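You operate a simulated robot arm through the tools that you are given. There is no shell and no other tool.

You are at the controls of a simulated robot arm. One attempt, no reset.

Task
Swing the spout over the sink, plug the sink, fill it to the line and shut the tap.
Fine: water from the tap; the other controls stay.
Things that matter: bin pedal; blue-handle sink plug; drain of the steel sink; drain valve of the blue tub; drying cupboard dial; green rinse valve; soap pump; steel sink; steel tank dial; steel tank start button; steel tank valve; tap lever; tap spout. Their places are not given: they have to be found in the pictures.

Only the result counts: the job must be done as asked and must still hold three seconds after the hand-in. Knocking over, shifting, dropping, spilling or breaking anything else fails it.

Robot
A 7-joint arm with a two-finger parallel gripper, fixed in place. Base frame: the origin is at the foot of the arm, x ahead of it, y to its left, z up. Lengths are in m, angles in rad, forces in N, time in s.
With the tool pointing down near the work surface it reaches from about 0.38 to 0.9 m from the base axis. Its first joint turns from -2.496 to 2.496 rad. Payload 3 kg.
The tool frame sits at the grasp point between the pads (the TCP): z along the fingers, y along the line on which they close. The tips reach 0.03 m beyond it. Largest opening 0.094 m; finger width 0.028, thickness 0.01; the body of the gripper, 0.05 by 0.096 m, starts 0.055 m behind the TCP.
Orientation is that of the tool frame in the base frame, as a unit quaternion [x, y, z, w]. With the fingers straight down and closing along the base's y, the tool's x points along the base's -x, its y along +y and its z along -z.

Tools
- The arm moves only by the tool apply_moves. Its argument "moves" is a list of rows, each an object (a shift or turn left out is 0, a gripper value left out holds the last) with "xyz": the shift along the base's x, y, z in units of 300 mm (1.0 is 300 mm), a list of three; "rotation": the turn, a rotation vector about the base's x, y, z in units of 90 degrees (1.0 is 90 degrees), a list of three; "hand": the gripper command, from -1 (shut) to 1 (fully open), values between in proportion. In form: [{"xyz": [x, y, z], "rotation": [rx, ry, rz], "hand": hand}, ...]. A call has 1 to 20 rows; each row is the pose to reach, as a shift and turn from the pose commanded when the call began. A call with a number of a shift or a turn outside -1 to 1 is refused whole. A row lasts 0.2 s, in which the tool goes at most 0.05 m and 0.15 rad; a call with a longer step from one row to the next is refused whole, and so is a gripper value outside its range. Where a pose cannot be reached the arm comes as near as it can. A force on the tool above 80 N (or 10 N above the force at the start of the call, whichever is more), or a blocked arm, ends the call early, and 0.2 s more pass. Each finger travels about 0.072 m/s and halts on what it meets, pressing with about 28 N; the grip force reading is that of the motor and also rises with nothing between the fingers. The clock runs only during rows and for 0.2 s after the last one: add rows that repeat a pose to give the fingers time. It gives the time, the measured TCP pose, the force on the tool (base axes), the opening and the grip force at its end, in the units of the frame above (readings bear some noise), with the torque about the TCP (base axes, N m) and any sound that the robot's microphone picked up, and new pictures: "pictures" is both (left out), scene, wrist or none.
- Cameras (640 x 400 px; columns grow to the right, rows downward): "scene" is fixed at [0.0498, 0.4976, 1.8178]; the picture's right is [-0.17, -0.99, 0.00], its down [-0.88, 0.15, -0.46] and it looks along [0.45, -0.08, -0.89] (base axes); focal length 214 px, centre (320, 200). "wrist" rides on the gripper at [0.076, 0.014, -0.103] in the tool frame; the picture's right is [-0.18, 0.98, 0.00], its down [-0.75, -0.14, -0.64] and it looks along [-0.63, -0.12, 0.77] (tool axes); focal length 243 px, centre (320, 200).
- probe_pixels(camera, pixels): for up to 12 pixels [column, row] of the newest picture of that camera ("zoom" is the newest enlarged one), the place [x, y, z] in the base frame of the surface seen there, good to about 0.003 m. No time passes.
- zoom(camera, box): a new picture of the part [left, top, right, bottom] of that camera's present view, enlarged. No time passes.
- sign_off(): hands the job in; it is judged then, once.

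Open the gripper and draw the arm clear of the work before you hand the job in, unless the task says otherwise.

The tools are called after "Emit:" as a command line: name --argument value ..., lists and objects as JSON in quotes. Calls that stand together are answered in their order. apply_moves: Moves the arm, as the interface text tells. Its arguments: {"type":"object","properties":{"moves":{"type":"array"},"pictures":{"type":"string","enum":["both","scene","wrist","none"]}},"required":["moves"]} The other tools are called the same way: probe_pixels (camera, pixels) gives the place of the surface under pixels of a picture; zoom (camera, box) takes an enlarged picture of a part of a camera's view; sign_off () hands the job in.

At the start:

```text
time_s: 0.0
eef_pos: [0.5619, 0.0993, 1.2713]
tool_rot: [0.0, 1.0, 0.0, 0.0]
force: [0.1, 0.0, -0.2]
wrist_torque: [0.02, 0.02, -0.02]
width: 0.0939
grasp_force: 0.1
```

scene: 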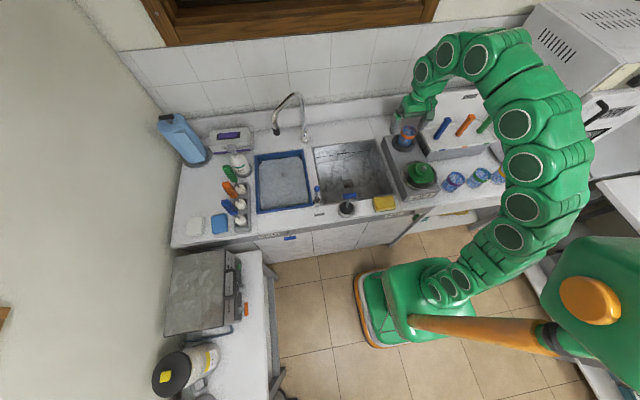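
wrist: 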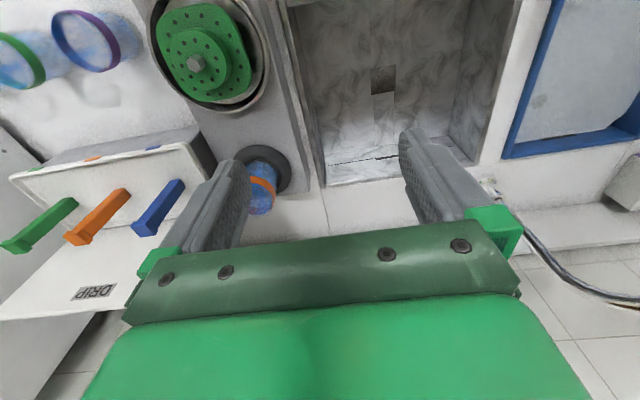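

The scene shows the sink around (350,172), the blue tub at (283,182) and the tap at (290,115). I'll zoom in on the sink area to identify the parts.

Emit:
zoom --camera "scene" --box '[240, 80, 420, 230]'

Emit:
probe_pixels --camera "scene" --pixels '[[350, 196], [347, 209], [276, 131], [304, 137], [303, 97], [316, 150], [380, 145], [393, 192], [320, 200], [283, 182], [318, 187], [347, 183]]'

```text
2.67 times, centred on (330, 155) of scene
```

zoom: 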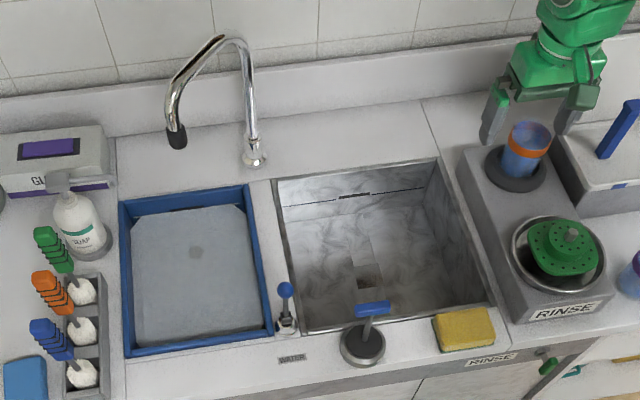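

```text
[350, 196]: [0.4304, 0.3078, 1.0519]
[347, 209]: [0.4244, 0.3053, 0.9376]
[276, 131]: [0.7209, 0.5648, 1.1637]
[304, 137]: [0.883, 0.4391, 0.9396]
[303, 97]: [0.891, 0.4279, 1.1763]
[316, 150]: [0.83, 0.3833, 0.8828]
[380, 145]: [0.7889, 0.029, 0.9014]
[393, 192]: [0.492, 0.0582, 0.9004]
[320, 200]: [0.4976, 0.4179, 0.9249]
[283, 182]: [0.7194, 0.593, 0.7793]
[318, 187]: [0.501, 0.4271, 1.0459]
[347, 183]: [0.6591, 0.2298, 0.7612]
```

The lever with the blue ball is at about (318,188), the plug with its blue handle at (347,205), and the spout tip at (276,131). I'll zoom in closer on each.

Emit:
zoom --camera "scene" --box '[300, 170, 380, 220]'

Emit:
zoom --camera "scene" --box '[260, 85, 340, 145]'

Emit:
zoom --camera "scene" --box '[250, 200, 410, 270]'

Emit:
zoom --camera "wrist" --box '[280, 0, 540, 200]'

```text
8.00 times, centred on (340, 195) of scene
```

zoom: 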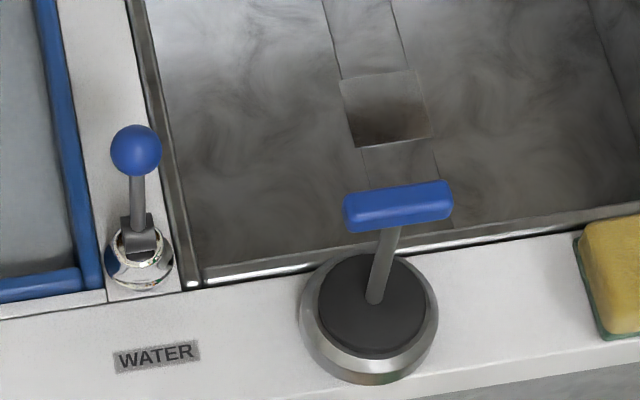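

```text
6.67 times, centred on (300, 115) of scene
```

zoom: 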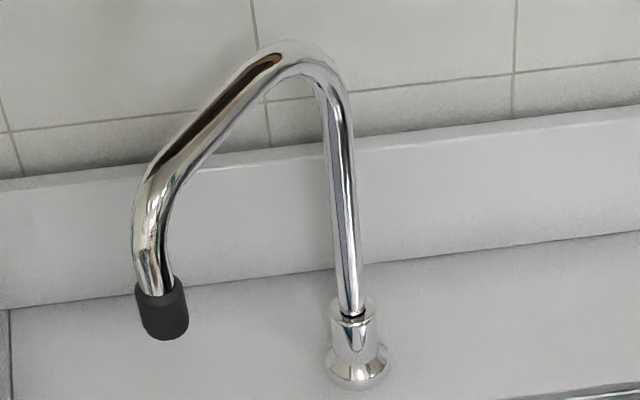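

```text
4.00 times, centred on (330, 235) of scene
```

zoom: 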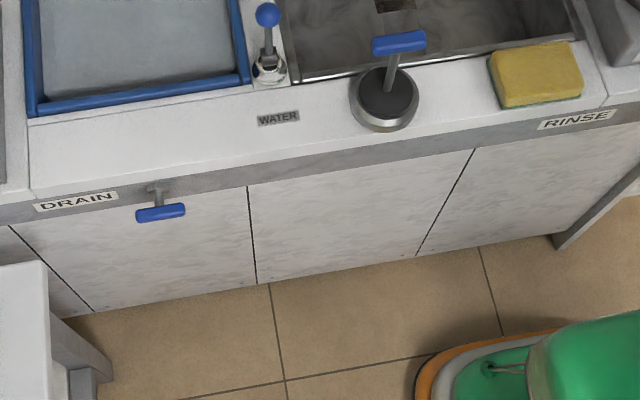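

```text
2.00 times, centred on (410, 100) of wrist
```

zoom: 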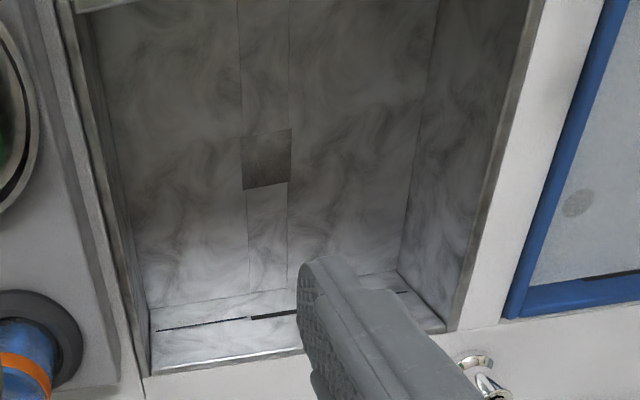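

The drain shows as the dark square at about (348,183) in the sink floor, and the plug stands on the front ledge. I'll probe the plug's handle and disc, the lever, the drain and the spout for exact places.

Emit:
zoom --camera "scene" --box '[300, 170, 380, 220]'

Emit:
probe_pixels --camera "zoom" --pixels '[[355, 205], [400, 198], [442, 195], [376, 298], [390, 245], [330, 300], [425, 300], [370, 350], [305, 330], [435, 325], [370, 375], [375, 255]]'

Emit:
probe_pixels --camera "zoom" --pixels '[[135, 148], [138, 200], [138, 240], [138, 280], [110, 270], [170, 270], [350, 85], [410, 78], [425, 130], [360, 140], [390, 110], [385, 130]]'

Emit:
probe_pixels --camera "scene" --pixels '[[280, 133], [281, 128], [279, 120], [284, 110], [290, 100], [295, 94], [300, 97], [303, 105], [303, 120], [304, 130], [304, 141], [347, 153]]'

```text
8.00 times, centred on (340, 195) of scene
```

zoom: 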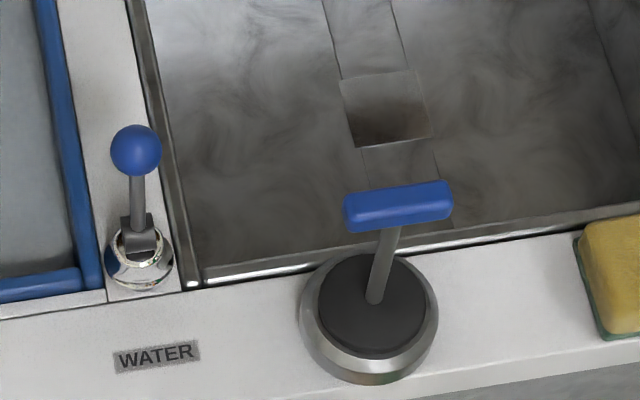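

```text
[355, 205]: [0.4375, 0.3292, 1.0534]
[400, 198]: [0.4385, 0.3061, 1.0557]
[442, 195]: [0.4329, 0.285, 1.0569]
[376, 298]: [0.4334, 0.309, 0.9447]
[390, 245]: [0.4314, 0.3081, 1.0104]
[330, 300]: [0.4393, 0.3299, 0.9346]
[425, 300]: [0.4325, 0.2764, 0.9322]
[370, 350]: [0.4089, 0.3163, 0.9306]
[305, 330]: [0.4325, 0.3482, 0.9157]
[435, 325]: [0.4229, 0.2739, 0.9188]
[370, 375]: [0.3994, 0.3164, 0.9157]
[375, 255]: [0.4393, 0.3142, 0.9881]
```

```text
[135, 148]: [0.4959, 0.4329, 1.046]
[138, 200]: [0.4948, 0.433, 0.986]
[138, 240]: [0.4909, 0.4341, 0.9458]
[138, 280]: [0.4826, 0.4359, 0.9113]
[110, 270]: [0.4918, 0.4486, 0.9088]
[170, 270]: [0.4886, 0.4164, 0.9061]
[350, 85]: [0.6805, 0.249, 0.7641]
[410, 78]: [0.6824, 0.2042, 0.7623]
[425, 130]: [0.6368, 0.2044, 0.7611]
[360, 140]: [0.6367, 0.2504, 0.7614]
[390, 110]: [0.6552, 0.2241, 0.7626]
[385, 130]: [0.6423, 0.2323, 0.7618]
```

```text
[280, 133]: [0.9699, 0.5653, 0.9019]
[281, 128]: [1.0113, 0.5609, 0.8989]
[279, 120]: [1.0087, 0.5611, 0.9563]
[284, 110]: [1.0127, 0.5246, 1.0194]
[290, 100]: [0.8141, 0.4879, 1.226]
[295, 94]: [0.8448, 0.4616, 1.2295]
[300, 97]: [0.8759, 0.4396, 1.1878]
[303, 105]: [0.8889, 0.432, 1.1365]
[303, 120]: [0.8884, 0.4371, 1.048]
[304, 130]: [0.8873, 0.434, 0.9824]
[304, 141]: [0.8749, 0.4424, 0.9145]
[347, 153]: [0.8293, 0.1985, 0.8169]
```

The drain is centred at about (0.659, 0.227, 0.762). Next I'll look closely at the level line on the back wall, near (347,150), and the sink walls.

Emit:
zoom --camera "scene" --box '[310, 135, 400, 195]'

Emit:
probe_pixels --camera "zoom" --pixels '[[50, 150], [150, 120], [260, 115], [350, 118], [450, 105], [260, 125], [260, 105], [300, 160], [460, 220], [560, 300], [520, 200], [80, 300]]'

```text
6.67 times, centred on (355, 165) of scene
```

zoom: 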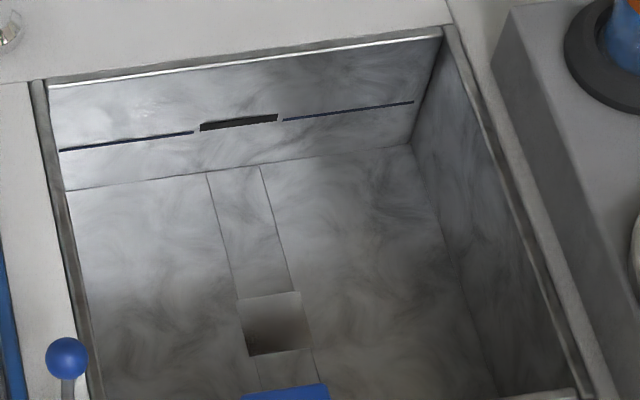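

```text
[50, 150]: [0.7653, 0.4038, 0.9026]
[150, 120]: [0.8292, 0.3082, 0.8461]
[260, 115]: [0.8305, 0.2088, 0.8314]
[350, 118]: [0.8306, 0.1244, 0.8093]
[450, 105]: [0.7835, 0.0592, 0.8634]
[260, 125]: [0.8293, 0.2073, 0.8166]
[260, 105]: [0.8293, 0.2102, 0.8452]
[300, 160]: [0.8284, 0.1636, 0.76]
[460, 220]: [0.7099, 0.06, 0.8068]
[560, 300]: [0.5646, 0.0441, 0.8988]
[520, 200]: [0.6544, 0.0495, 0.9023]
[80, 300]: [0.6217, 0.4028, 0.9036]
```

The thin dark lines left and right of a thicker slot on the back wall seem to be the fill line, so I'll zoom in tighter and measure them.

Emit:
zoom --camera "scene" --box '[314, 142, 378, 182]'

Emit:
probe_pixels --camera "zoom" --pixels '[[60, 143], [120, 134], [190, 123], [220, 125], [260, 118], [300, 113], [350, 100], [420, 92], [500, 80], [60, 100], [60, 195], [320, 160]]'

```text
10.00 times, centred on (346, 162) of scene
```

zoom: 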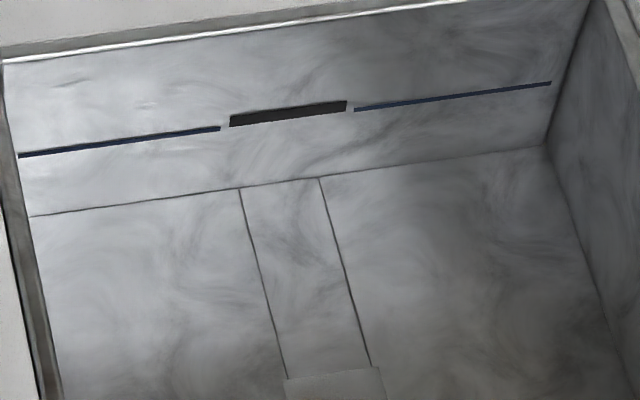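

```text
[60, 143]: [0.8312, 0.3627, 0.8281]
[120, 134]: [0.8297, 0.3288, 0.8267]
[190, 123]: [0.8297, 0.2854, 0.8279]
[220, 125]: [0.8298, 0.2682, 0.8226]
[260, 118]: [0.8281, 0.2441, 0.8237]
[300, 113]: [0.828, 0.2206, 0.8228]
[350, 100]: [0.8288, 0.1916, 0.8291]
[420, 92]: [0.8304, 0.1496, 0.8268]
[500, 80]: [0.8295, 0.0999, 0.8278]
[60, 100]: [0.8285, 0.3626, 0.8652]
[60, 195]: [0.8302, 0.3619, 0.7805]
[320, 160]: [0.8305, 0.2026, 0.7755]
```

The fill line lies at about z≈0.820 and the sink floor at about 0.762. I'll plug first. The T-bar runs along y at about (0.435, 0.307, 1.055), so I move above it and turn the hand 90° so the fingers close along x.

Emit:
apply_moves --moves '[{"xyz": [-0.035, 0.058, -0.028], "rotation": [0, 0, 0.0833], "hand": 1}, {"xyz": [-0.07, 0.116, -0.056], "rotation": [0, 0, 0.1667], "hand": 1}, {"xyz": [-0.106, 0.174, -0.083], "rotation": [0, 0, 0.25], "hand": 1}, {"xyz": [-0.141, 0.232, -0.111], "rotation": [0, 0, 0.3333], "hand": 1}, {"xyz": [-0.176, 0.29, -0.139], "rotation": [0, 0, 0.4167], "hand": 1}, {"xyz": [-0.212, 0.348, -0.167], "rotation": [0, 0, 0.5], "hand": 1}, {"xyz": [-0.247, 0.407, -0.194], "rotation": [0, 0, 0.5833], "hand": 1}, {"xyz": [-0.282, 0.465, -0.222], "rotation": [0, 0, 0.6667], "hand": 1}, {"xyz": [-0.317, 0.523, -0.25], "rotation": [0, 0, 0.75], "hand": 1}, {"xyz": [-0.353, 0.581, -0.278], "rotation": [0, 0, 0.8333], "hand": 1}, {"xyz": [-0.388, 0.639, -0.306], "rotation": [0, 0, 0.9167], "hand": 1}, {"xyz": [-0.423, 0.697, -0.333], "rotation": [0, 0, 1.0], "hand": 1}, {"xyz": [-0.423, 0.697, -0.333], "rotation": [0, 0, 1.0], "hand": 1}]'

```text
time_s: 2.8
eef_pos: [0.4367, 0.3093, 1.1715]
tool_rot: [0.708, -0.706, 0.0, 0.0]
force: [-0.3, 0.5, -0.6]
wrist_torque: [0.04, 0.02, 0.0]
width: 0.0941
grasp_force: 0.1
```

scene: 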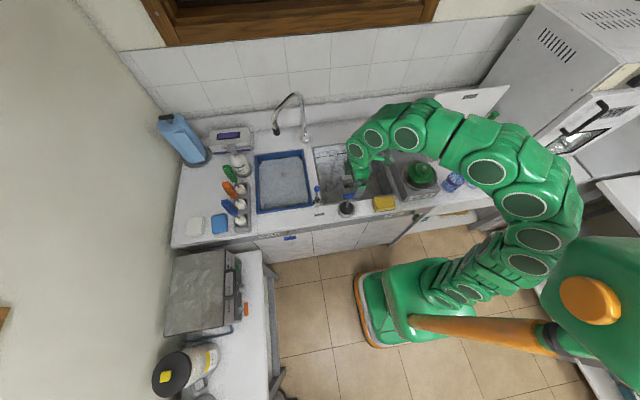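
wrist: 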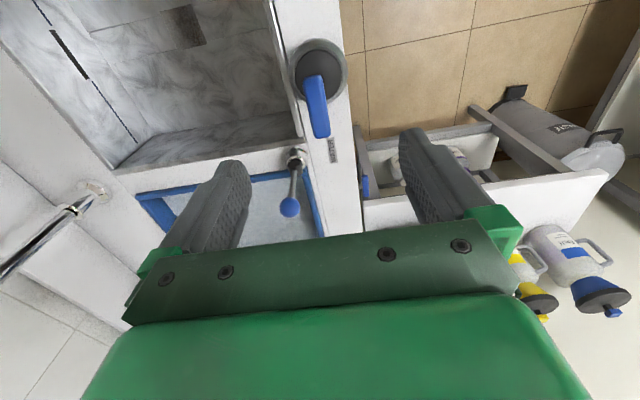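

The hand is above the plug, and the wrist picture shows the bar from about (313,80) to (320,132). I'll probe it to fix its centreline before descending.

Emit:
zoom --camera "wrist" --box '[260, 20, 380, 220]'

Emit:
probe_pixels --camera "wrist" --pixels '[[314, 82], [308, 100], [316, 100], [325, 105], [313, 120], [321, 130], [329, 115], [300, 60], [340, 70], [318, 40], [290, 208], [297, 180]]'

```text
2.00 times, centred on (320, 120) of wrist
```

zoom: 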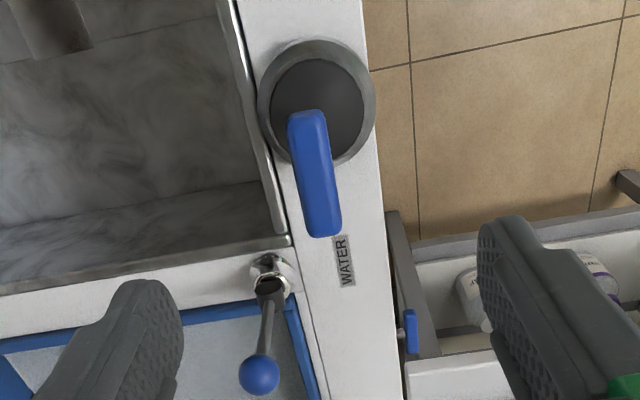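

```text
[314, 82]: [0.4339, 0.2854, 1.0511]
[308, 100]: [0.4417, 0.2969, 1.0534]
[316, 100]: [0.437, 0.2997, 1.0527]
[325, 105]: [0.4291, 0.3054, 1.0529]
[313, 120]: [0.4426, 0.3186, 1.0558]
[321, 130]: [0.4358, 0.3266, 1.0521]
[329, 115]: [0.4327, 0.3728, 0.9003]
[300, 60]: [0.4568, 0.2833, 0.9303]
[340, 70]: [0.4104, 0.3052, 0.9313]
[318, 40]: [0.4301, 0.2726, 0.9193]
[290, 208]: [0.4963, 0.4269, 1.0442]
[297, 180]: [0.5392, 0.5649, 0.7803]
```

The bar's centre is at about (0.435, 0.307) with its top at z≈1.055. I go down to z≈1.045 and close on it.

Emit:
apply_moves --moves '[{"xyz": [-0.004, -0.004, -0.1], "hand": 1}, {"xyz": [-0.004, -0.006, -0.2], "hand": 1}, {"xyz": [-0.004, -0.006, -0.3], "hand": 1}, {"xyz": [-0.004, -0.006, -0.42], "hand": 1}, {"xyz": [-0.004, -0.006, -0.42], "hand": 1}, {"xyz": [-0.004, -0.006, -0.42], "hand": -1}, {"xyz": [-0.004, -0.006, -0.42], "hand": -1}, {"xyz": [-0.004, -0.006, -0.42], "hand": -1}, {"xyz": [-0.004, -0.006, -0.42], "hand": -1}, {"xyz": [-0.004, -0.006, -0.42], "hand": -1}]'

```text
time_s: 5.0
eef_pos: [0.4338, 0.3057, 1.0474]
tool_rot: [-0.707, 0.707, 0.0, 0.0]
force: [1.1, 0.2, 0.1]
wrist_torque: [0.04, -0.19, -0.03]
width: 0.022
grasp_force: 28.2
```

scene: 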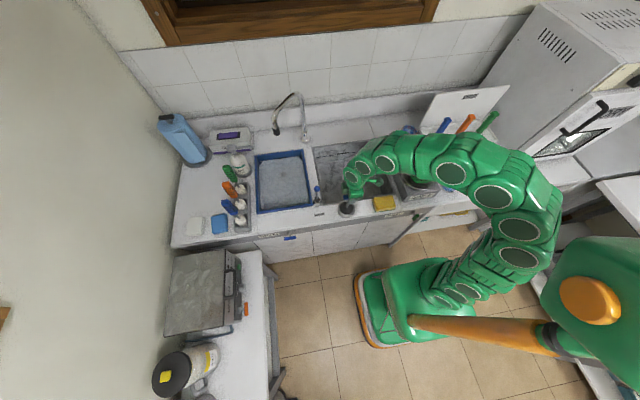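
wrist: 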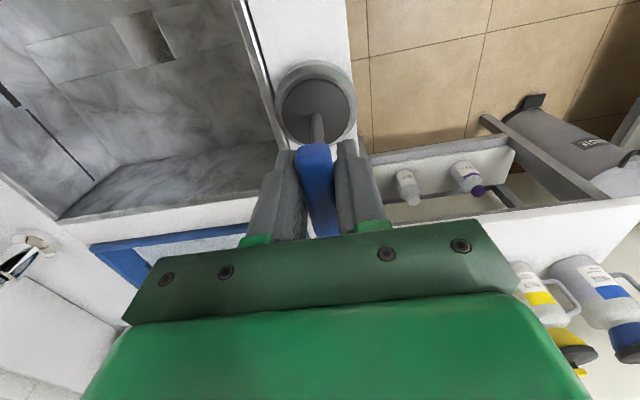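

The fingers hold the bar (width 0.022, 28 N). I lift it a few centimetres and check that the plug comes with it.

Emit:
apply_moves --moves '[{"xyz": [0, 0, 0.05], "hand": -1}, {"xyz": [0, 0, 0.12], "hand": -1}, {"xyz": [0, 0, 0.2], "hand": -1}, {"xyz": [0, 0, 0.28], "hand": -1}, {"xyz": [0, 0, 0.28], "hand": -1}]'

```text
time_s: 6.2
eef_pos: [0.4354, 0.3056, 1.1295]
tool_rot: [-0.706, 0.708, 0.0, 0.0]
force: [0.2, -0.6, -0.8]
wrist_torque: [-0.03, 0.03, -0.02]
width: 0.0218
grasp_force: 28.0
```

scene: 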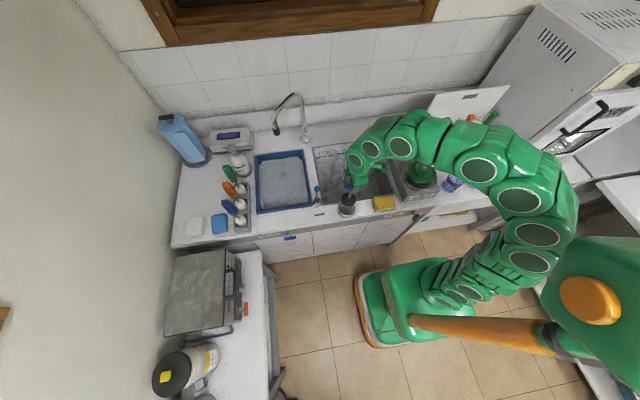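
wrist: 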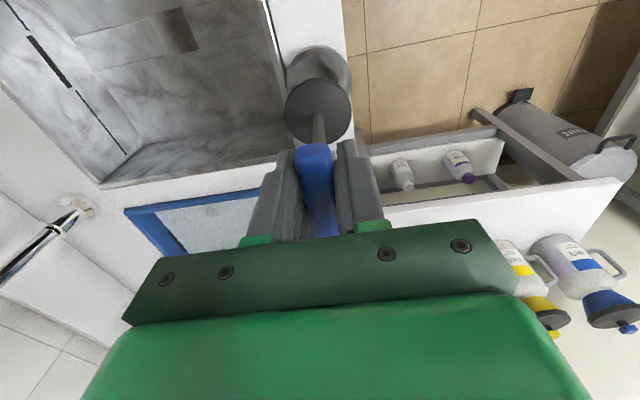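

The plug has come out of its cup. I'll zoom in to see its shape and measure its disc relative to the hand.

Emit:
zoom --camera "wrist" --box '[260, 30, 380, 190]'

Emit:
probe_pixels --camera "wrist" --pixels '[[290, 105], [300, 95], [318, 85], [335, 92], [347, 105], [300, 125], [335, 130], [318, 110], [318, 150], [300, 60], [320, 70], [340, 65]]'

Emit:
zoom --camera "scene" --box '[310, 150, 390, 220]'

```text
2.50 times, centred on (320, 110) of wrist
```

zoom: 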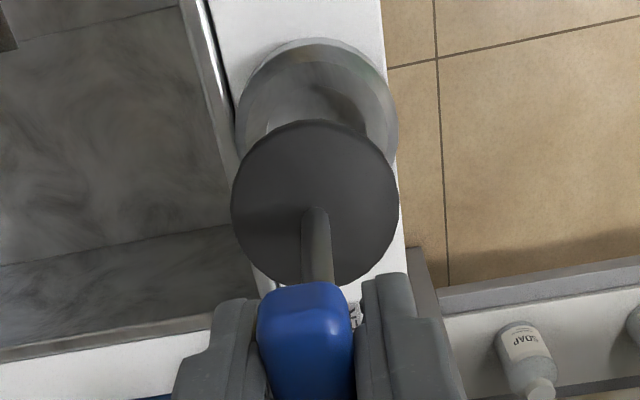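

```text
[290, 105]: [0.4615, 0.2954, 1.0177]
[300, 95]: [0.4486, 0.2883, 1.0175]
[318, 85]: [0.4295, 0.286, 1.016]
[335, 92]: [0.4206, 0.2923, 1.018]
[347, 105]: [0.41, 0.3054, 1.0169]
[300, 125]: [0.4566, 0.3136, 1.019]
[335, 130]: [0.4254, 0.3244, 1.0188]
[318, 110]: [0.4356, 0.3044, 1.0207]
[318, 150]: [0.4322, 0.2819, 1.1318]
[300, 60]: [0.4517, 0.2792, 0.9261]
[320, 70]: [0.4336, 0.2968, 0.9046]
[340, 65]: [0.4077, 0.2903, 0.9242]
```

```text
5.71 times, centred on (350, 185) of scene
```

zoom: 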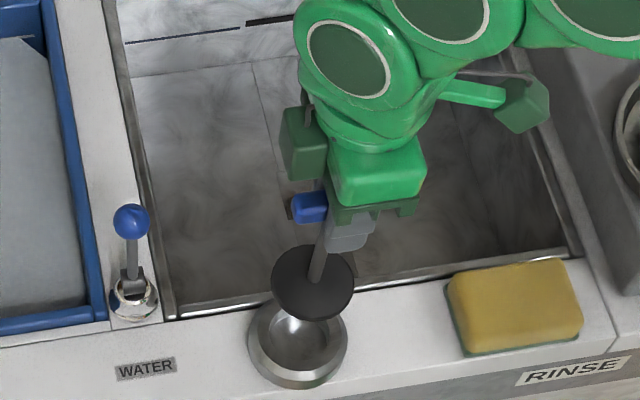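

The plug's disc is centred under the hand, its top about 0.1125 below the TCP. The wrist view shows the drain near (175,30), so I'll probe it for its exact edges before I carry the plug over.

Emit:
zoom --camera "wrist" --box '[120, 0, 240, 75]'

Emit:
probe_pixels --camera "wrist" --pixels '[[160, 14], [182, 8], [197, 48], [178, 54], [175, 30], [185, 40], [150, 30], [205, 30], [170, 60], [190, 60], [168, 20], [190, 20]]'

```text
5.33 times, centred on (180, 38) of wrist
```

zoom: 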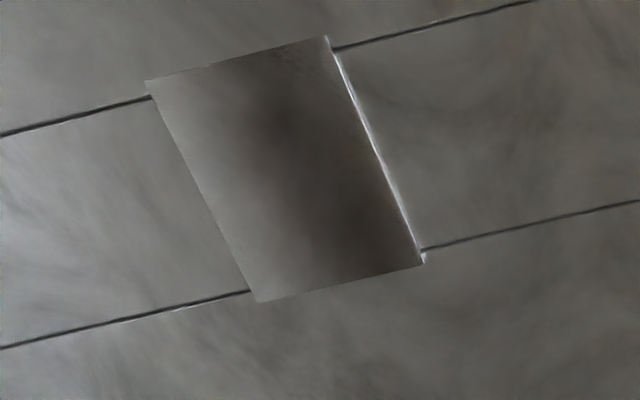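

```text
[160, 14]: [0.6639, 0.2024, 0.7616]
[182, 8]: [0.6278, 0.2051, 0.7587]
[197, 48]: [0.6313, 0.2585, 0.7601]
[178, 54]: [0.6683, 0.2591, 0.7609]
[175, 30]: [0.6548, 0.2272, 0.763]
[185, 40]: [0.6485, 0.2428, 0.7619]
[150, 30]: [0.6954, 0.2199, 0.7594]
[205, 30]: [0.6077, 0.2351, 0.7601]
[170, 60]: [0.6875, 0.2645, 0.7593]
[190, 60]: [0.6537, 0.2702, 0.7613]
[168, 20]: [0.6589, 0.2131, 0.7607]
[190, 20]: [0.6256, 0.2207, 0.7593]
```

I'll sample the drain's edges more finely in this zoom to get its centre.

Emit:
zoom --camera "wrist" --box '[140, 0, 210, 62]'

Emit:
probe_pixels --camera "zoom" --pixels '[[100, 140], [380, 80], [500, 440], [280, 500], [240, 105], [440, 260], [390, 470], [180, 320], [300, 300], [320, 200], [260, 350], [340, 400]]'

```text
6.45 times, centred on (175, 31) of wrist
```

zoom: 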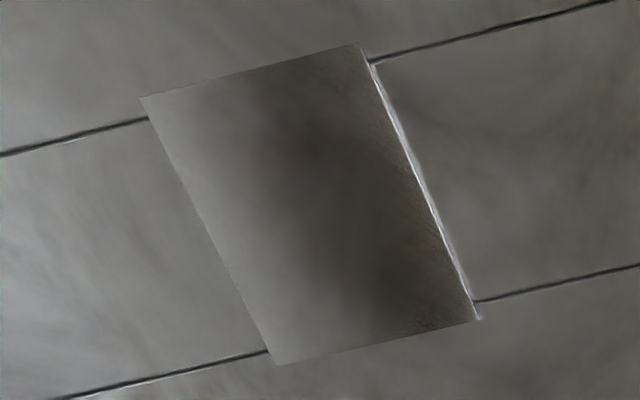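

```text
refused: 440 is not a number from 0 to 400
```

Corners appear at zoom (140,97), (362,45), (475,320) and (275,365), so I probe these and the edge midpoints.

Emit:
probe_pixels --camera "zoom" --pixels '[[142, 97], [362, 46], [474, 320], [275, 364], [250, 72], [420, 183], [375, 342], [207, 230], [300, 200], [280, 120], [350, 280], [300, 300]]'

```text
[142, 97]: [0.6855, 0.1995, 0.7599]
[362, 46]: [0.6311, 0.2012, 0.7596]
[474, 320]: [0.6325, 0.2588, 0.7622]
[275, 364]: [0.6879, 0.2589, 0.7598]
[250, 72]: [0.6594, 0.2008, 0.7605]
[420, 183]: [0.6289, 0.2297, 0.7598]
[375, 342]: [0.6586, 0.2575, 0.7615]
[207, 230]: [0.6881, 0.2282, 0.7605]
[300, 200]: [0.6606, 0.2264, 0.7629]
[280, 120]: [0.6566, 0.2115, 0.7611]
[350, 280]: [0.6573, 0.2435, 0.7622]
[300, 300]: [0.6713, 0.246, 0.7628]
```

The drain's centre is about (0.6595, 0.229), with its face at z≈0.762. I carry the plug over it at the present height, then look.

Emit:
apply_moves --moves '[{"xyz": [0.125, -0.043, 0], "hand": -1}, {"xyz": [0.25, -0.086, 0], "hand": -1}, {"xyz": [0.376, -0.129, 0], "hand": -1}, {"xyz": [0.501, -0.172, 0], "hand": -1}, {"xyz": [0.627, -0.215, 0], "hand": -1}, {"xyz": [0.752, -0.258, 0], "hand": -1}, {"xyz": [0.752, -0.258, 0], "hand": -1}, {"xyz": [0.752, -0.258, 0], "hand": -1}]'

```text
time_s: 8.0
eef_pos: [0.66, 0.2283, 1.1295]
tool_rot: [0.707, -0.707, -0.001, 0.0]
force: [0.9, 0.2, -1.0]
wrist_torque: [0.01, -0.01, -0.02]
width: 0.0218
grasp_force: 27.9
```

scene: 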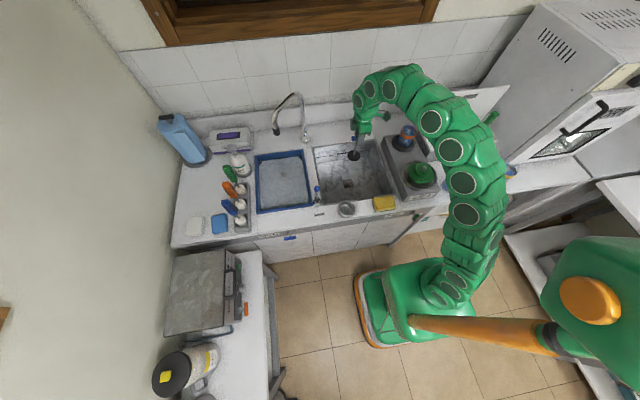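
wrist: 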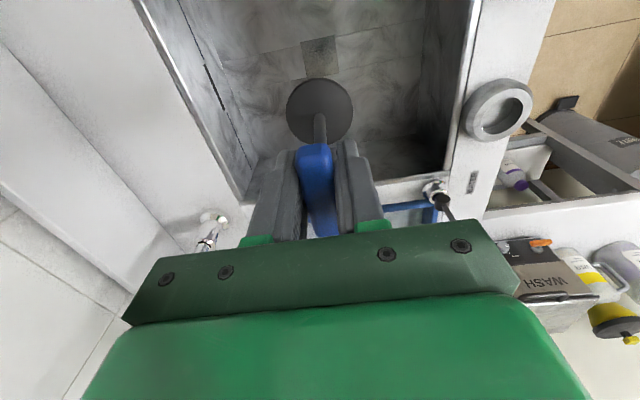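

The plug is over the drain with nothing touched. I lower it to about z=0.92, still 2–3 cm above seating by my estimate.

Emit:
apply_moves --moves '[{"xyz": [0, 0, -0.117], "hand": -1}, {"xyz": [0, 0, -0.233], "hand": -1}, {"xyz": [0, 0, -0.35], "hand": -1}, {"xyz": [0, 0, -0.467], "hand": -1}, {"xyz": [0, 0, -0.583], "hand": -1}, {"xyz": [0, 0, -0.68], "hand": -1}, {"xyz": [0, 0, -0.68], "hand": -1}]'

```text
time_s: 9.6
eef_pos: [0.6573, 0.229, 0.9261]
tool_rot: [-0.707, 0.707, 0.0, 0.0]
force: [0.4, -0.1, -0.5]
wrist_torque: [-0.01, 0.01, 0.0]
width: 0.0219
grasp_force: 28.2
```

scene: 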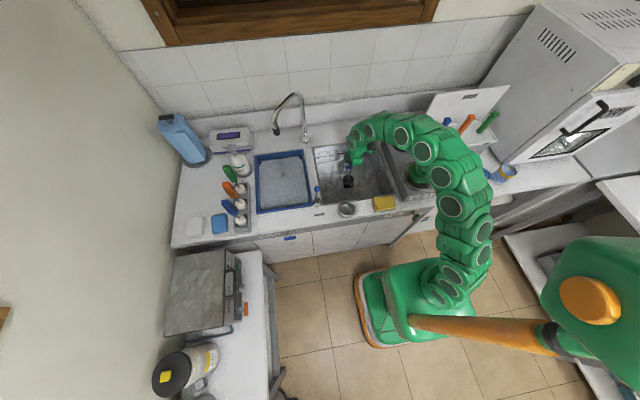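
wrist: 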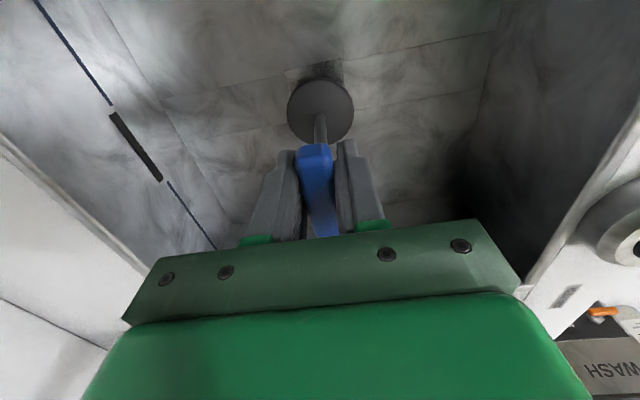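

The plug is close over the drain, which is still visible behind the disc at wrist (325,70). I'll check alignment with zooms and probes.

Emit:
zoom --camera "wrist" --box '[260, 40, 380, 160]'

Emit:
probe_pixels --camera "wrist" --pixels '[[290, 110], [350, 110], [320, 83], [305, 135], [340, 135], [320, 100], [325, 70], [286, 72], [343, 62], [300, 75], [370, 90], [270, 100]]'

Emit:
zoom --camera "scene" --box '[320, 150, 384, 200]'

```text
3.33 times, centred on (320, 100) of wrist
```

zoom: 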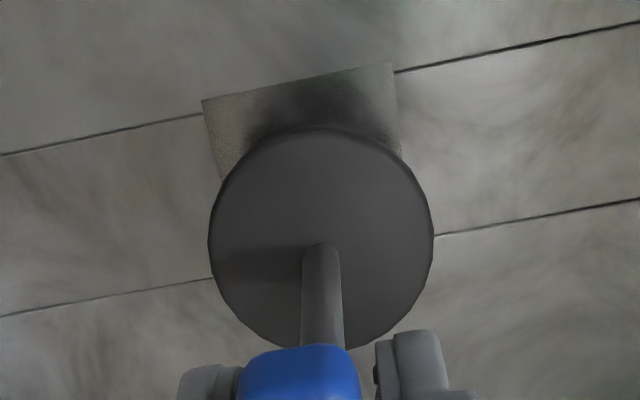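

```text
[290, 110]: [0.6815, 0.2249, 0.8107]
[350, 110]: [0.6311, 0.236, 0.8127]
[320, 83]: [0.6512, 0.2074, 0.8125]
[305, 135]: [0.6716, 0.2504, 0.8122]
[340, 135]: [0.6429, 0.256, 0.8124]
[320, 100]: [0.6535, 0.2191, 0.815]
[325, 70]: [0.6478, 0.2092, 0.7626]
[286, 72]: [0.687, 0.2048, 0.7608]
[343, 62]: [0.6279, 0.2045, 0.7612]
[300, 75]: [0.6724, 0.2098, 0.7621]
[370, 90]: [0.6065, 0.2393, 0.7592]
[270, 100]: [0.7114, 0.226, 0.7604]
```

```text
8.00 times, centred on (352, 175) of scene
```

zoom: 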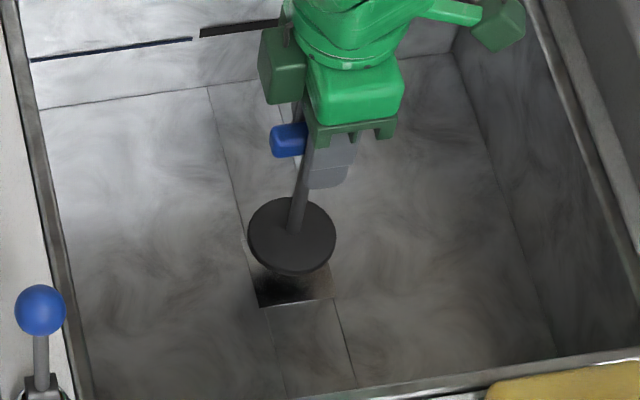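

The disc centre is about (0.656, 0.231) against the drain's (0.659, 0.230), so I shift +2.5 mm in x. I lower the plug to about z≈0.896 and read the force.

Emit:
apply_moves --moves '[{"xyz": [0.008, -0.002, -0.03], "hand": -1}, {"xyz": [0.008, -0.002, -0.06], "hand": -1}, {"xyz": [0.008, -0.002, -0.09], "hand": -1}, {"xyz": [0.008, -0.002, -0.1], "hand": -1}, {"xyz": [0.008, -0.002, -0.1], "hand": -1}]'

```text
time_s: 10.8
eef_pos: [0.6607, 0.2286, 0.8951]
tool_rot: [0.707, -0.707, 0.001, 0.0]
force: [0.6, -0.6, -0.6]
wrist_torque: [-0.02, 0.0, -0.01]
width: 0.0218
grasp_force: 28.0
```

scene: 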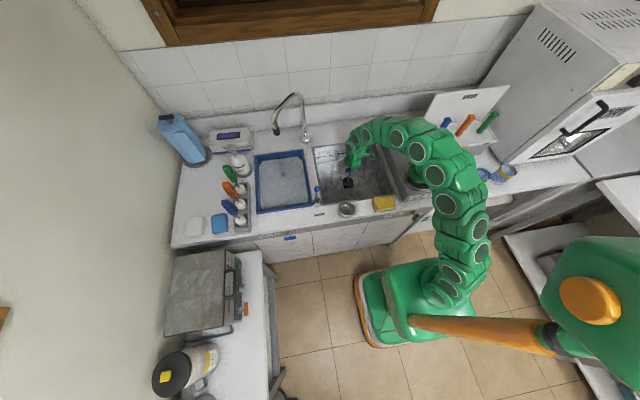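
wrist: 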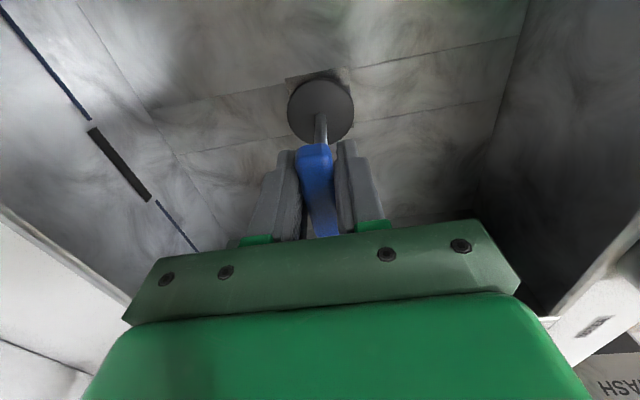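

No contact yet at z=0.895. I continue down in small steps and watch for the force to rise.

Emit:
apply_moves --moves '[{"xyz": [0, 0, -0.01], "hand": -1}, {"xyz": [0, 0, -0.02], "hand": -1}, {"xyz": [0, 0, -0.025], "hand": -1}, {"xyz": [0, 0, -0.025], "hand": -1}]' --pictures "wrist"

```text
time_s: 11.8
eef_pos: [0.663, 0.2291, 0.8886]
tool_rot: [0.707, -0.707, 0.0, 0.0]
force: [-0.6, 0.3, 0.1]
wrist_torque: [-0.01, -0.03, 0.0]
width: 0.0218
grasp_force: 27.5
```

wrist: 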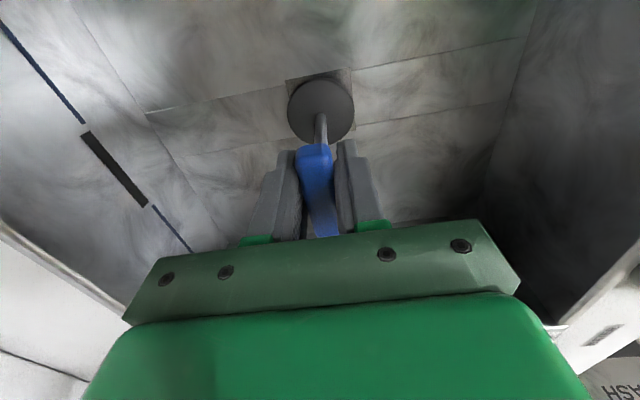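

I check the disc against the drain square again in the wrist view, around (320,105).

Emit:
zoom --camera "wrist" --box '[272, 60, 368, 160]'

Emit:
probe_pixels --camera "wrist" --pixels '[[290, 108], [351, 108], [321, 80], [308, 135], [340, 138], [320, 95], [330, 110], [288, 80], [348, 70], [280, 130], [360, 110], [275, 100]]'

Emit:
zoom --camera "scene" --box '[320, 150, 384, 200]'

```text
4.00 times, centred on (320, 110) of wrist
```

zoom: 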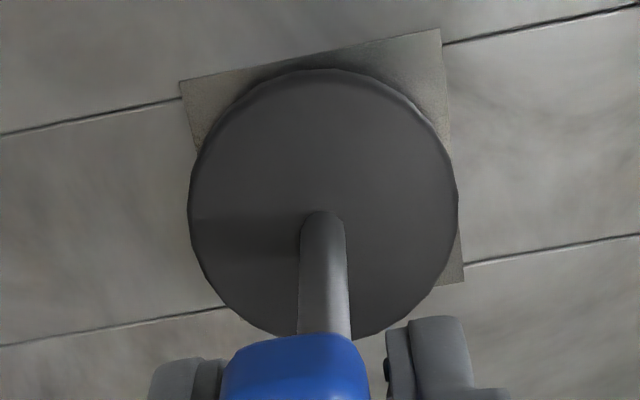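

```text
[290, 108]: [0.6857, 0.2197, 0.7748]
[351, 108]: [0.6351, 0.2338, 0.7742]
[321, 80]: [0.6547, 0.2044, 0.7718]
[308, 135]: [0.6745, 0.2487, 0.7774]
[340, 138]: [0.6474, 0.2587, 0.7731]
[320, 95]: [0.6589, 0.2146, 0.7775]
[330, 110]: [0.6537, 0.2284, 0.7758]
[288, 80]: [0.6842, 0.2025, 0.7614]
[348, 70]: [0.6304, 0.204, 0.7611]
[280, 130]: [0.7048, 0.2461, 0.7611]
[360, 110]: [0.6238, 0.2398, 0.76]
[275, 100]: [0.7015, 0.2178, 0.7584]
```

```text
8.00 times, centred on (352, 175) of scene
```

zoom: 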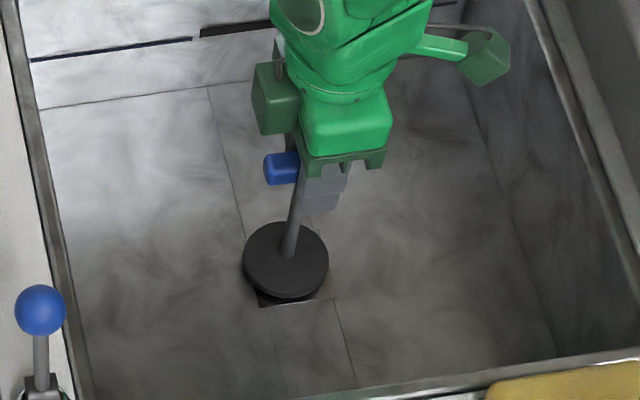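

The disc centre now sits at about (0.660, 0.231), well over the drain, with its top at z≈0.775. I keep lowering in 2 mm steps.

Emit:
apply_moves --moves '[{"xyz": [0, -0.002, -0.007], "hand": -1}, {"xyz": [0, -0.003, -0.014], "hand": -1}, {"xyz": [0, -0.003, -0.014], "hand": -1}]' --pictures "none"

```text
time_s: 12.6
eef_pos: [0.6617, 0.2273, 0.8844]
tool_rot: [0.707, -0.707, 0.0, 0.001]
force: [-0.2, 0.1, -0.6]
wrist_torque: [-0.02, -0.01, 0.01]
width: 0.0222
grasp_force: 28.0
```

Still no contact at z=0.884, so I go on down.

Emit:
apply_moves --moves '[{"xyz": [0, 0, -0.007], "hand": -1}, {"xyz": [0, 0, -0.014], "hand": -1}, {"xyz": [0, 0, -0.014], "hand": -1}]' --pictures "none"

```text
time_s: 13.4
eef_pos: [0.664, 0.2277, 0.8807]
tool_rot: [0.707, -0.707, 0.001, 0.0]
force: [-6.0, -1.3, 36.2]
wrist_torque: [0.15, 0.02, 0.02]
width: 0.0219
grasp_force: 27.8
```

The force rose to 36 N at z≈0.881, so the plug is on the drain. I'll look at how it sits.

Emit:
zoom --camera "wrist" --box '[272, 60, 368, 160]'

Emit:
apply_moves --moves '[{"xyz": [0, 0, 0], "hand": -1}]'

```text
4.00 times, centred on (320, 110) of wrist
```

zoom: 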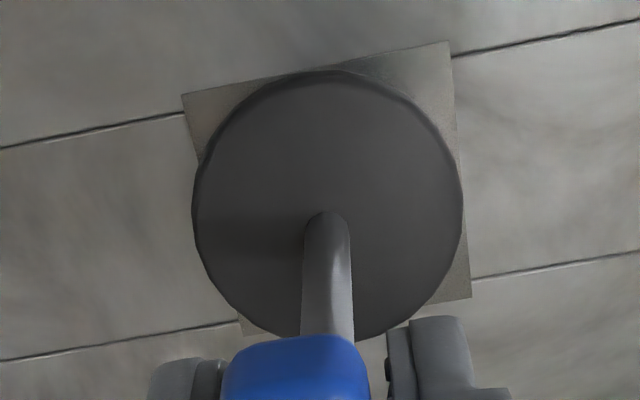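

```text
time_s: 13.8
eef_pos: [0.6624, 0.228, 0.8812]
tool_rot: [0.707, -0.707, 0.0, -0.001]
force: [-6.2, -2.8, 35.2]
wrist_torque: [0.09, 0.0, 0.03]
width: 0.0223
grasp_force: 27.9
```

scene: 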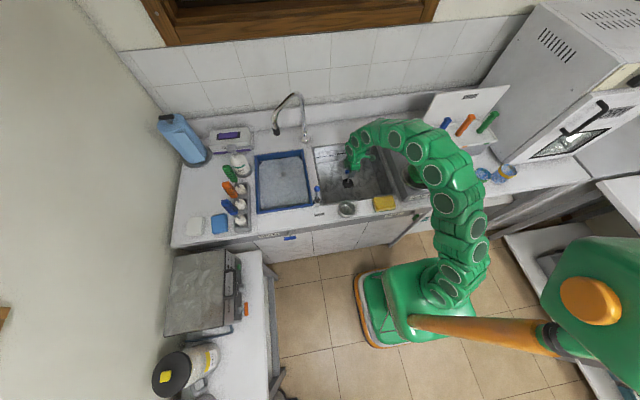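
wrist: 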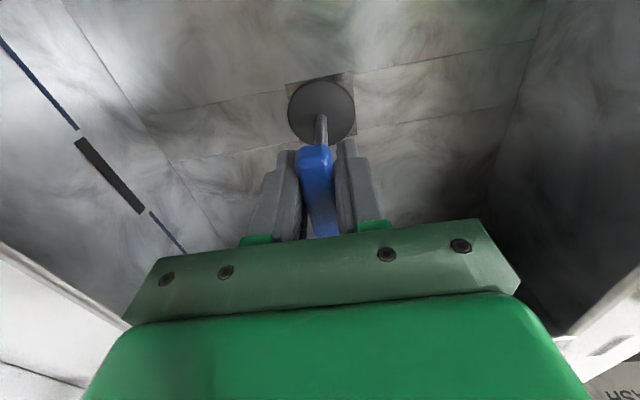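

The plug sits centred on the drain. I ease off the press a little, open the gripper and rise straight up.

Emit:
apply_moves --moves '[{"xyz": [0, 0, 0.006], "hand": -1}, {"xyz": [0, 0, 0.006], "hand": 0.2}, {"xyz": [0, 0, 0.006], "hand": 1}, {"xyz": [0, 0, 0.006], "hand": 1}, {"xyz": [0, 0, 0.006], "hand": 1}, {"xyz": [0, 0, 0.006], "hand": 1}]' --pictures "wrist"

```text
time_s: 15.2
eef_pos: [0.6632, 0.2271, 0.8823]
tool_rot: [-0.707, 0.707, 0.0, 0.0]
force: [-0.6, -0.7, -0.1]
wrist_torque: [-0.01, -0.01, 0.0]
width: 0.0941
grasp_force: 0.1
```

wrist: 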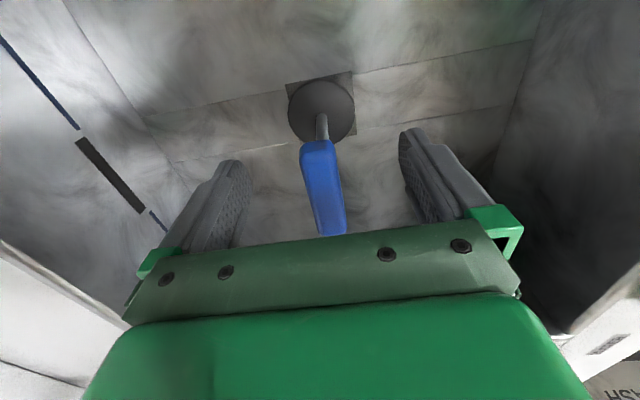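

The gripper is open and the plug stays upright on the drain. I raise the hand straight up, clear of the handle.

Emit:
apply_moves --moves '[{"xyz": [0, 0, 0.1], "hand": 1}, {"xyz": [0, 0, 0.25], "hand": 1}, {"xyz": [0, 0, 0.4], "hand": 1}, {"xyz": [0, 0, 0.55], "hand": 1}, {"xyz": [0, 0, 0.7], "hand": 1}, {"xyz": [0, 0, 0.85], "hand": 1}, {"xyz": [0, 0, 1.0], "hand": 1}, {"xyz": [0, 0, 1.0], "hand": 1}]'

```text
time_s: 17.0
eef_pos: [0.6633, 0.2274, 1.1822]
tool_rot: [-0.707, 0.707, 0.0, 0.0]
force: [0.3, 0.2, 0.5]
wrist_torque: [0.0, 0.01, -0.02]
width: 0.0942
grasp_force: 0.1
```

scene: 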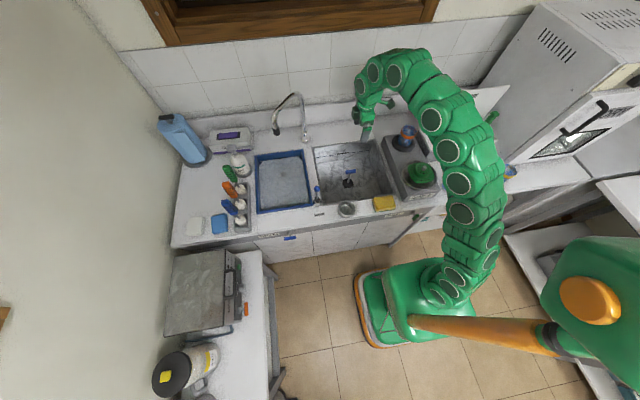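
wrist: 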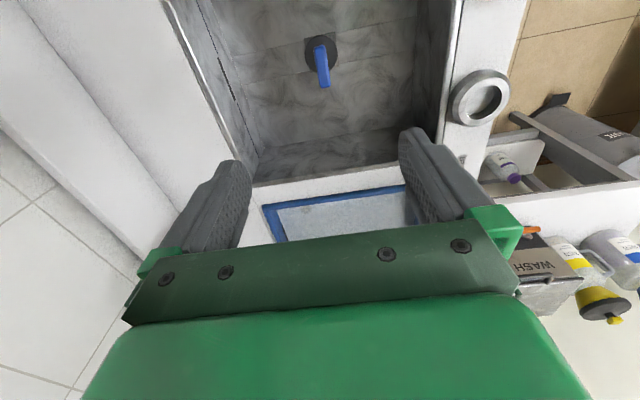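

The plug stands on the drain. Now I'll measure the spout by zooming on it around (290,115).

Emit:
zoom --camera "scene" --box '[260, 85, 340, 145]'

Emit:
probe_pixels --camera "zoom" --pixels '[[160, 310], [165, 335], [145, 300], [185, 300], [155, 270], [150, 200], [170, 160], [220, 105], [280, 60], [330, 85], [345, 200], [350, 290]]'

Emit:
probe_pixels --camera "zoom" --pixels '[[150, 285], [170, 290], [180, 320], [148, 235], [150, 180], [195, 130], [250, 80], [300, 60], [355, 320], [360, 370], [360, 340], [310, 75]]'

```text
6.67 times, centred on (300, 115) of scene
```

zoom: 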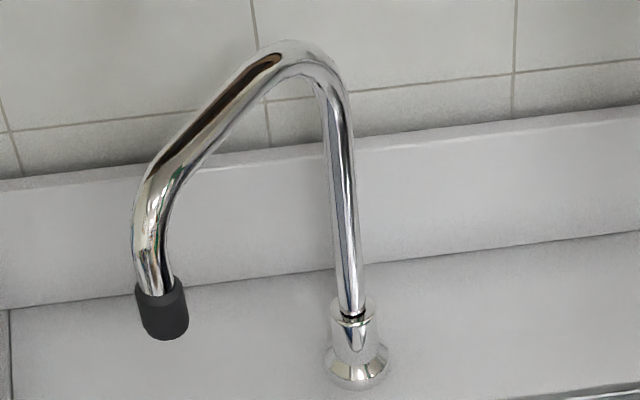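

```text
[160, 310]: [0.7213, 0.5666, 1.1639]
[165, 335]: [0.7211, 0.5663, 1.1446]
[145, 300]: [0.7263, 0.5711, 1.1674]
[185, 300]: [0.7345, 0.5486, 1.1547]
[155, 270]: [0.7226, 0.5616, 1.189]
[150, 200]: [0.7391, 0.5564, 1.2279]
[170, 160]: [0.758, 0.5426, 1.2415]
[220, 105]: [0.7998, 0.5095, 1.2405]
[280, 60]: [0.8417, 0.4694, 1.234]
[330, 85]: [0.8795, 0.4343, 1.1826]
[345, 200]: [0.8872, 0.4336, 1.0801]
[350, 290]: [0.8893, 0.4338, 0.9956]
```

```text
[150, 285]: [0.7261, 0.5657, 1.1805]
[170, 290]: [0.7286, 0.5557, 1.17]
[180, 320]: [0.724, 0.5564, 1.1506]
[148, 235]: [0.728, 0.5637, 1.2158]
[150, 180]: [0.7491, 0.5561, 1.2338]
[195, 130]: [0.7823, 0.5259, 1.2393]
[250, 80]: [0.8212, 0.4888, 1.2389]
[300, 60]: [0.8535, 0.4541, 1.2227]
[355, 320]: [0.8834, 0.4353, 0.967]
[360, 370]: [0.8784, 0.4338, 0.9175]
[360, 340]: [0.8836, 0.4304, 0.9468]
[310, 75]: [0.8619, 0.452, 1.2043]
```

The spout turns about (0.898, 0.433) and its black nozzle hangs at about (0.736, 0.564), z 1.14–1.18. I'll grip the nozzle from the front with a tilted hand and swing it along its arc. First I move to a clear spot near (0.60, 0.45, 1.25) while turning the hand to face it.

Emit:
apply_moves --moves '[{"xyz": [-0.021, 0.04, 0.06], "rotation": [0, 0, -0.058], "hand": 1}, {"xyz": [-0.042, 0.11, 0.12], "rotation": [0, 0, -0.116], "hand": 1}, {"xyz": [-0.063, 0.19, 0.18], "rotation": [0, 0, -0.173], "hand": 1}, {"xyz": [-0.084, 0.27, 0.227], "rotation": [0, 0, -0.231], "hand": 1}, {"xyz": [-0.105, 0.35, 0.227], "rotation": [0, 0, -0.289], "hand": 1}, {"xyz": [-0.126, 0.43, 0.227], "rotation": [0, 0, -0.347], "hand": 1}, {"xyz": [-0.147, 0.51, 0.227], "rotation": [0, 0, -0.405], "hand": 1}, {"xyz": [-0.168, 0.59, 0.227], "rotation": [0, 0, -0.462], "hand": 1}, {"xyz": [-0.189, 0.67, 0.227], "rotation": [0, 0, -0.52], "hand": 1}, {"xyz": [-0.21, 0.743, 0.227], "rotation": [0, 0, -0.578], "hand": 1}, {"xyz": [-0.21, 0.743, 0.227], "rotation": [0, 0, -0.578], "hand": 0.5}, {"xyz": [-0.21, 0.743, 0.227], "rotation": [0, 0, -0.578], "hand": 0.5}]'

```text
time_s: 19.6
eef_pos: [0.5746, 0.4223, 1.2461]
tool_rot: [-0.325, 0.946, 0.0, 0.0]
force: [1.0, 0.8, 0.3]
wrist_torque: [-0.03, -0.02, 0.01]
width: 0.0706
grasp_force: 0.0
out of reach, approached as far as the arm can: row 6, 7, 8, 9, 10, 11, 12
```

scene: 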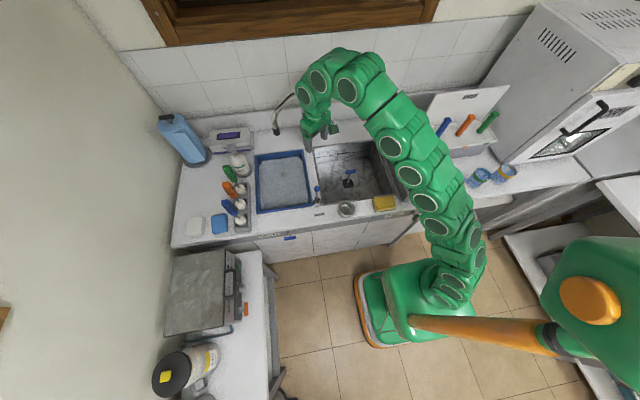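
wrist: 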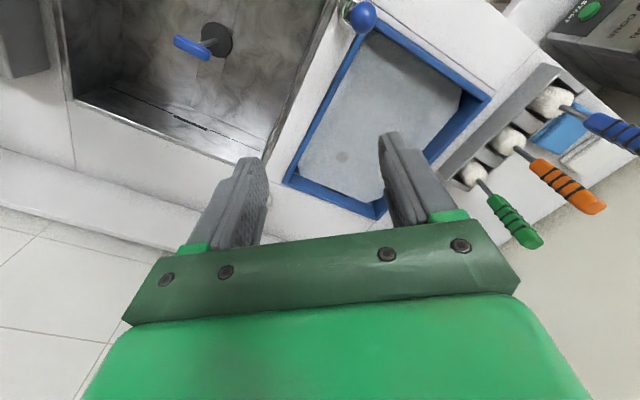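

The vertical pose at that height is out of reach (stopped at r≈0.71), but the yaw is right. Tilting the fingers outward by 55° brings the wrist back in, so I do that next, in place.

Emit:
apply_moves --moves '[{"xyz": [0, 0, 0], "rotation": [0.047, -0.06, 0], "hand": 0.5}, {"xyz": [0, 0, 0], "rotation": [0.094, -0.12, 0], "hand": 0.5}, {"xyz": [0, 0, 0], "rotation": [0.141, -0.181, 0], "hand": 0.5}, {"xyz": [0, 0, 0], "rotation": [0.188, -0.241, 0], "hand": 0.5}, {"xyz": [0, 0, 0], "rotation": [0.235, -0.301, 0], "hand": 0.5}, {"xyz": [0, 0, 0], "rotation": [0.282, -0.361, 0], "hand": 0.5}, {"xyz": [0, 0, 0], "rotation": [0.329, -0.421, 0], "hand": 0.5}, {"xyz": [0, 0, 0], "rotation": [0.376, -0.4815, 0], "hand": 0.5}, {"xyz": [0, 0, 0], "rotation": [0.376, -0.4815, 0], "hand": 0.5}]'

```text
time_s: 21.6
eef_pos: [0.5753, 0.423, 1.2445]
tool_rot: [-0.288, 0.839, 0.149, 0.437]
force: [0.2, 0.1, -0.6]
wrist_torque: [-0.04, 0.03, -0.02]
width: 0.0704
grasp_force: 0.0
```

scene: 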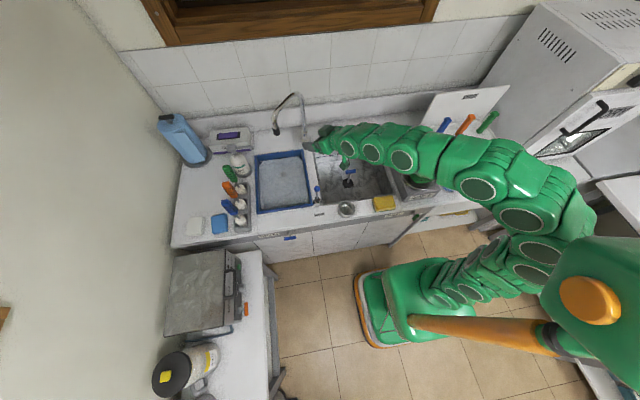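
wrist: 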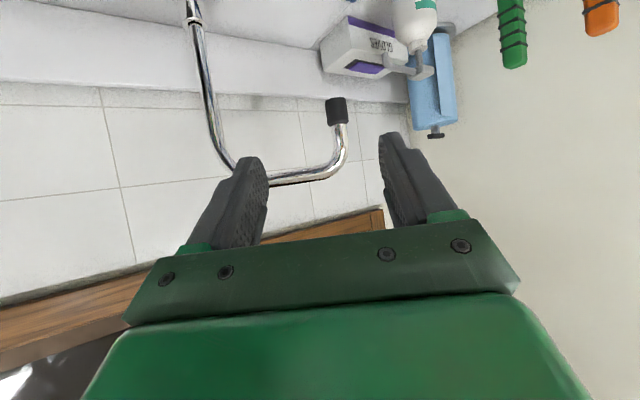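

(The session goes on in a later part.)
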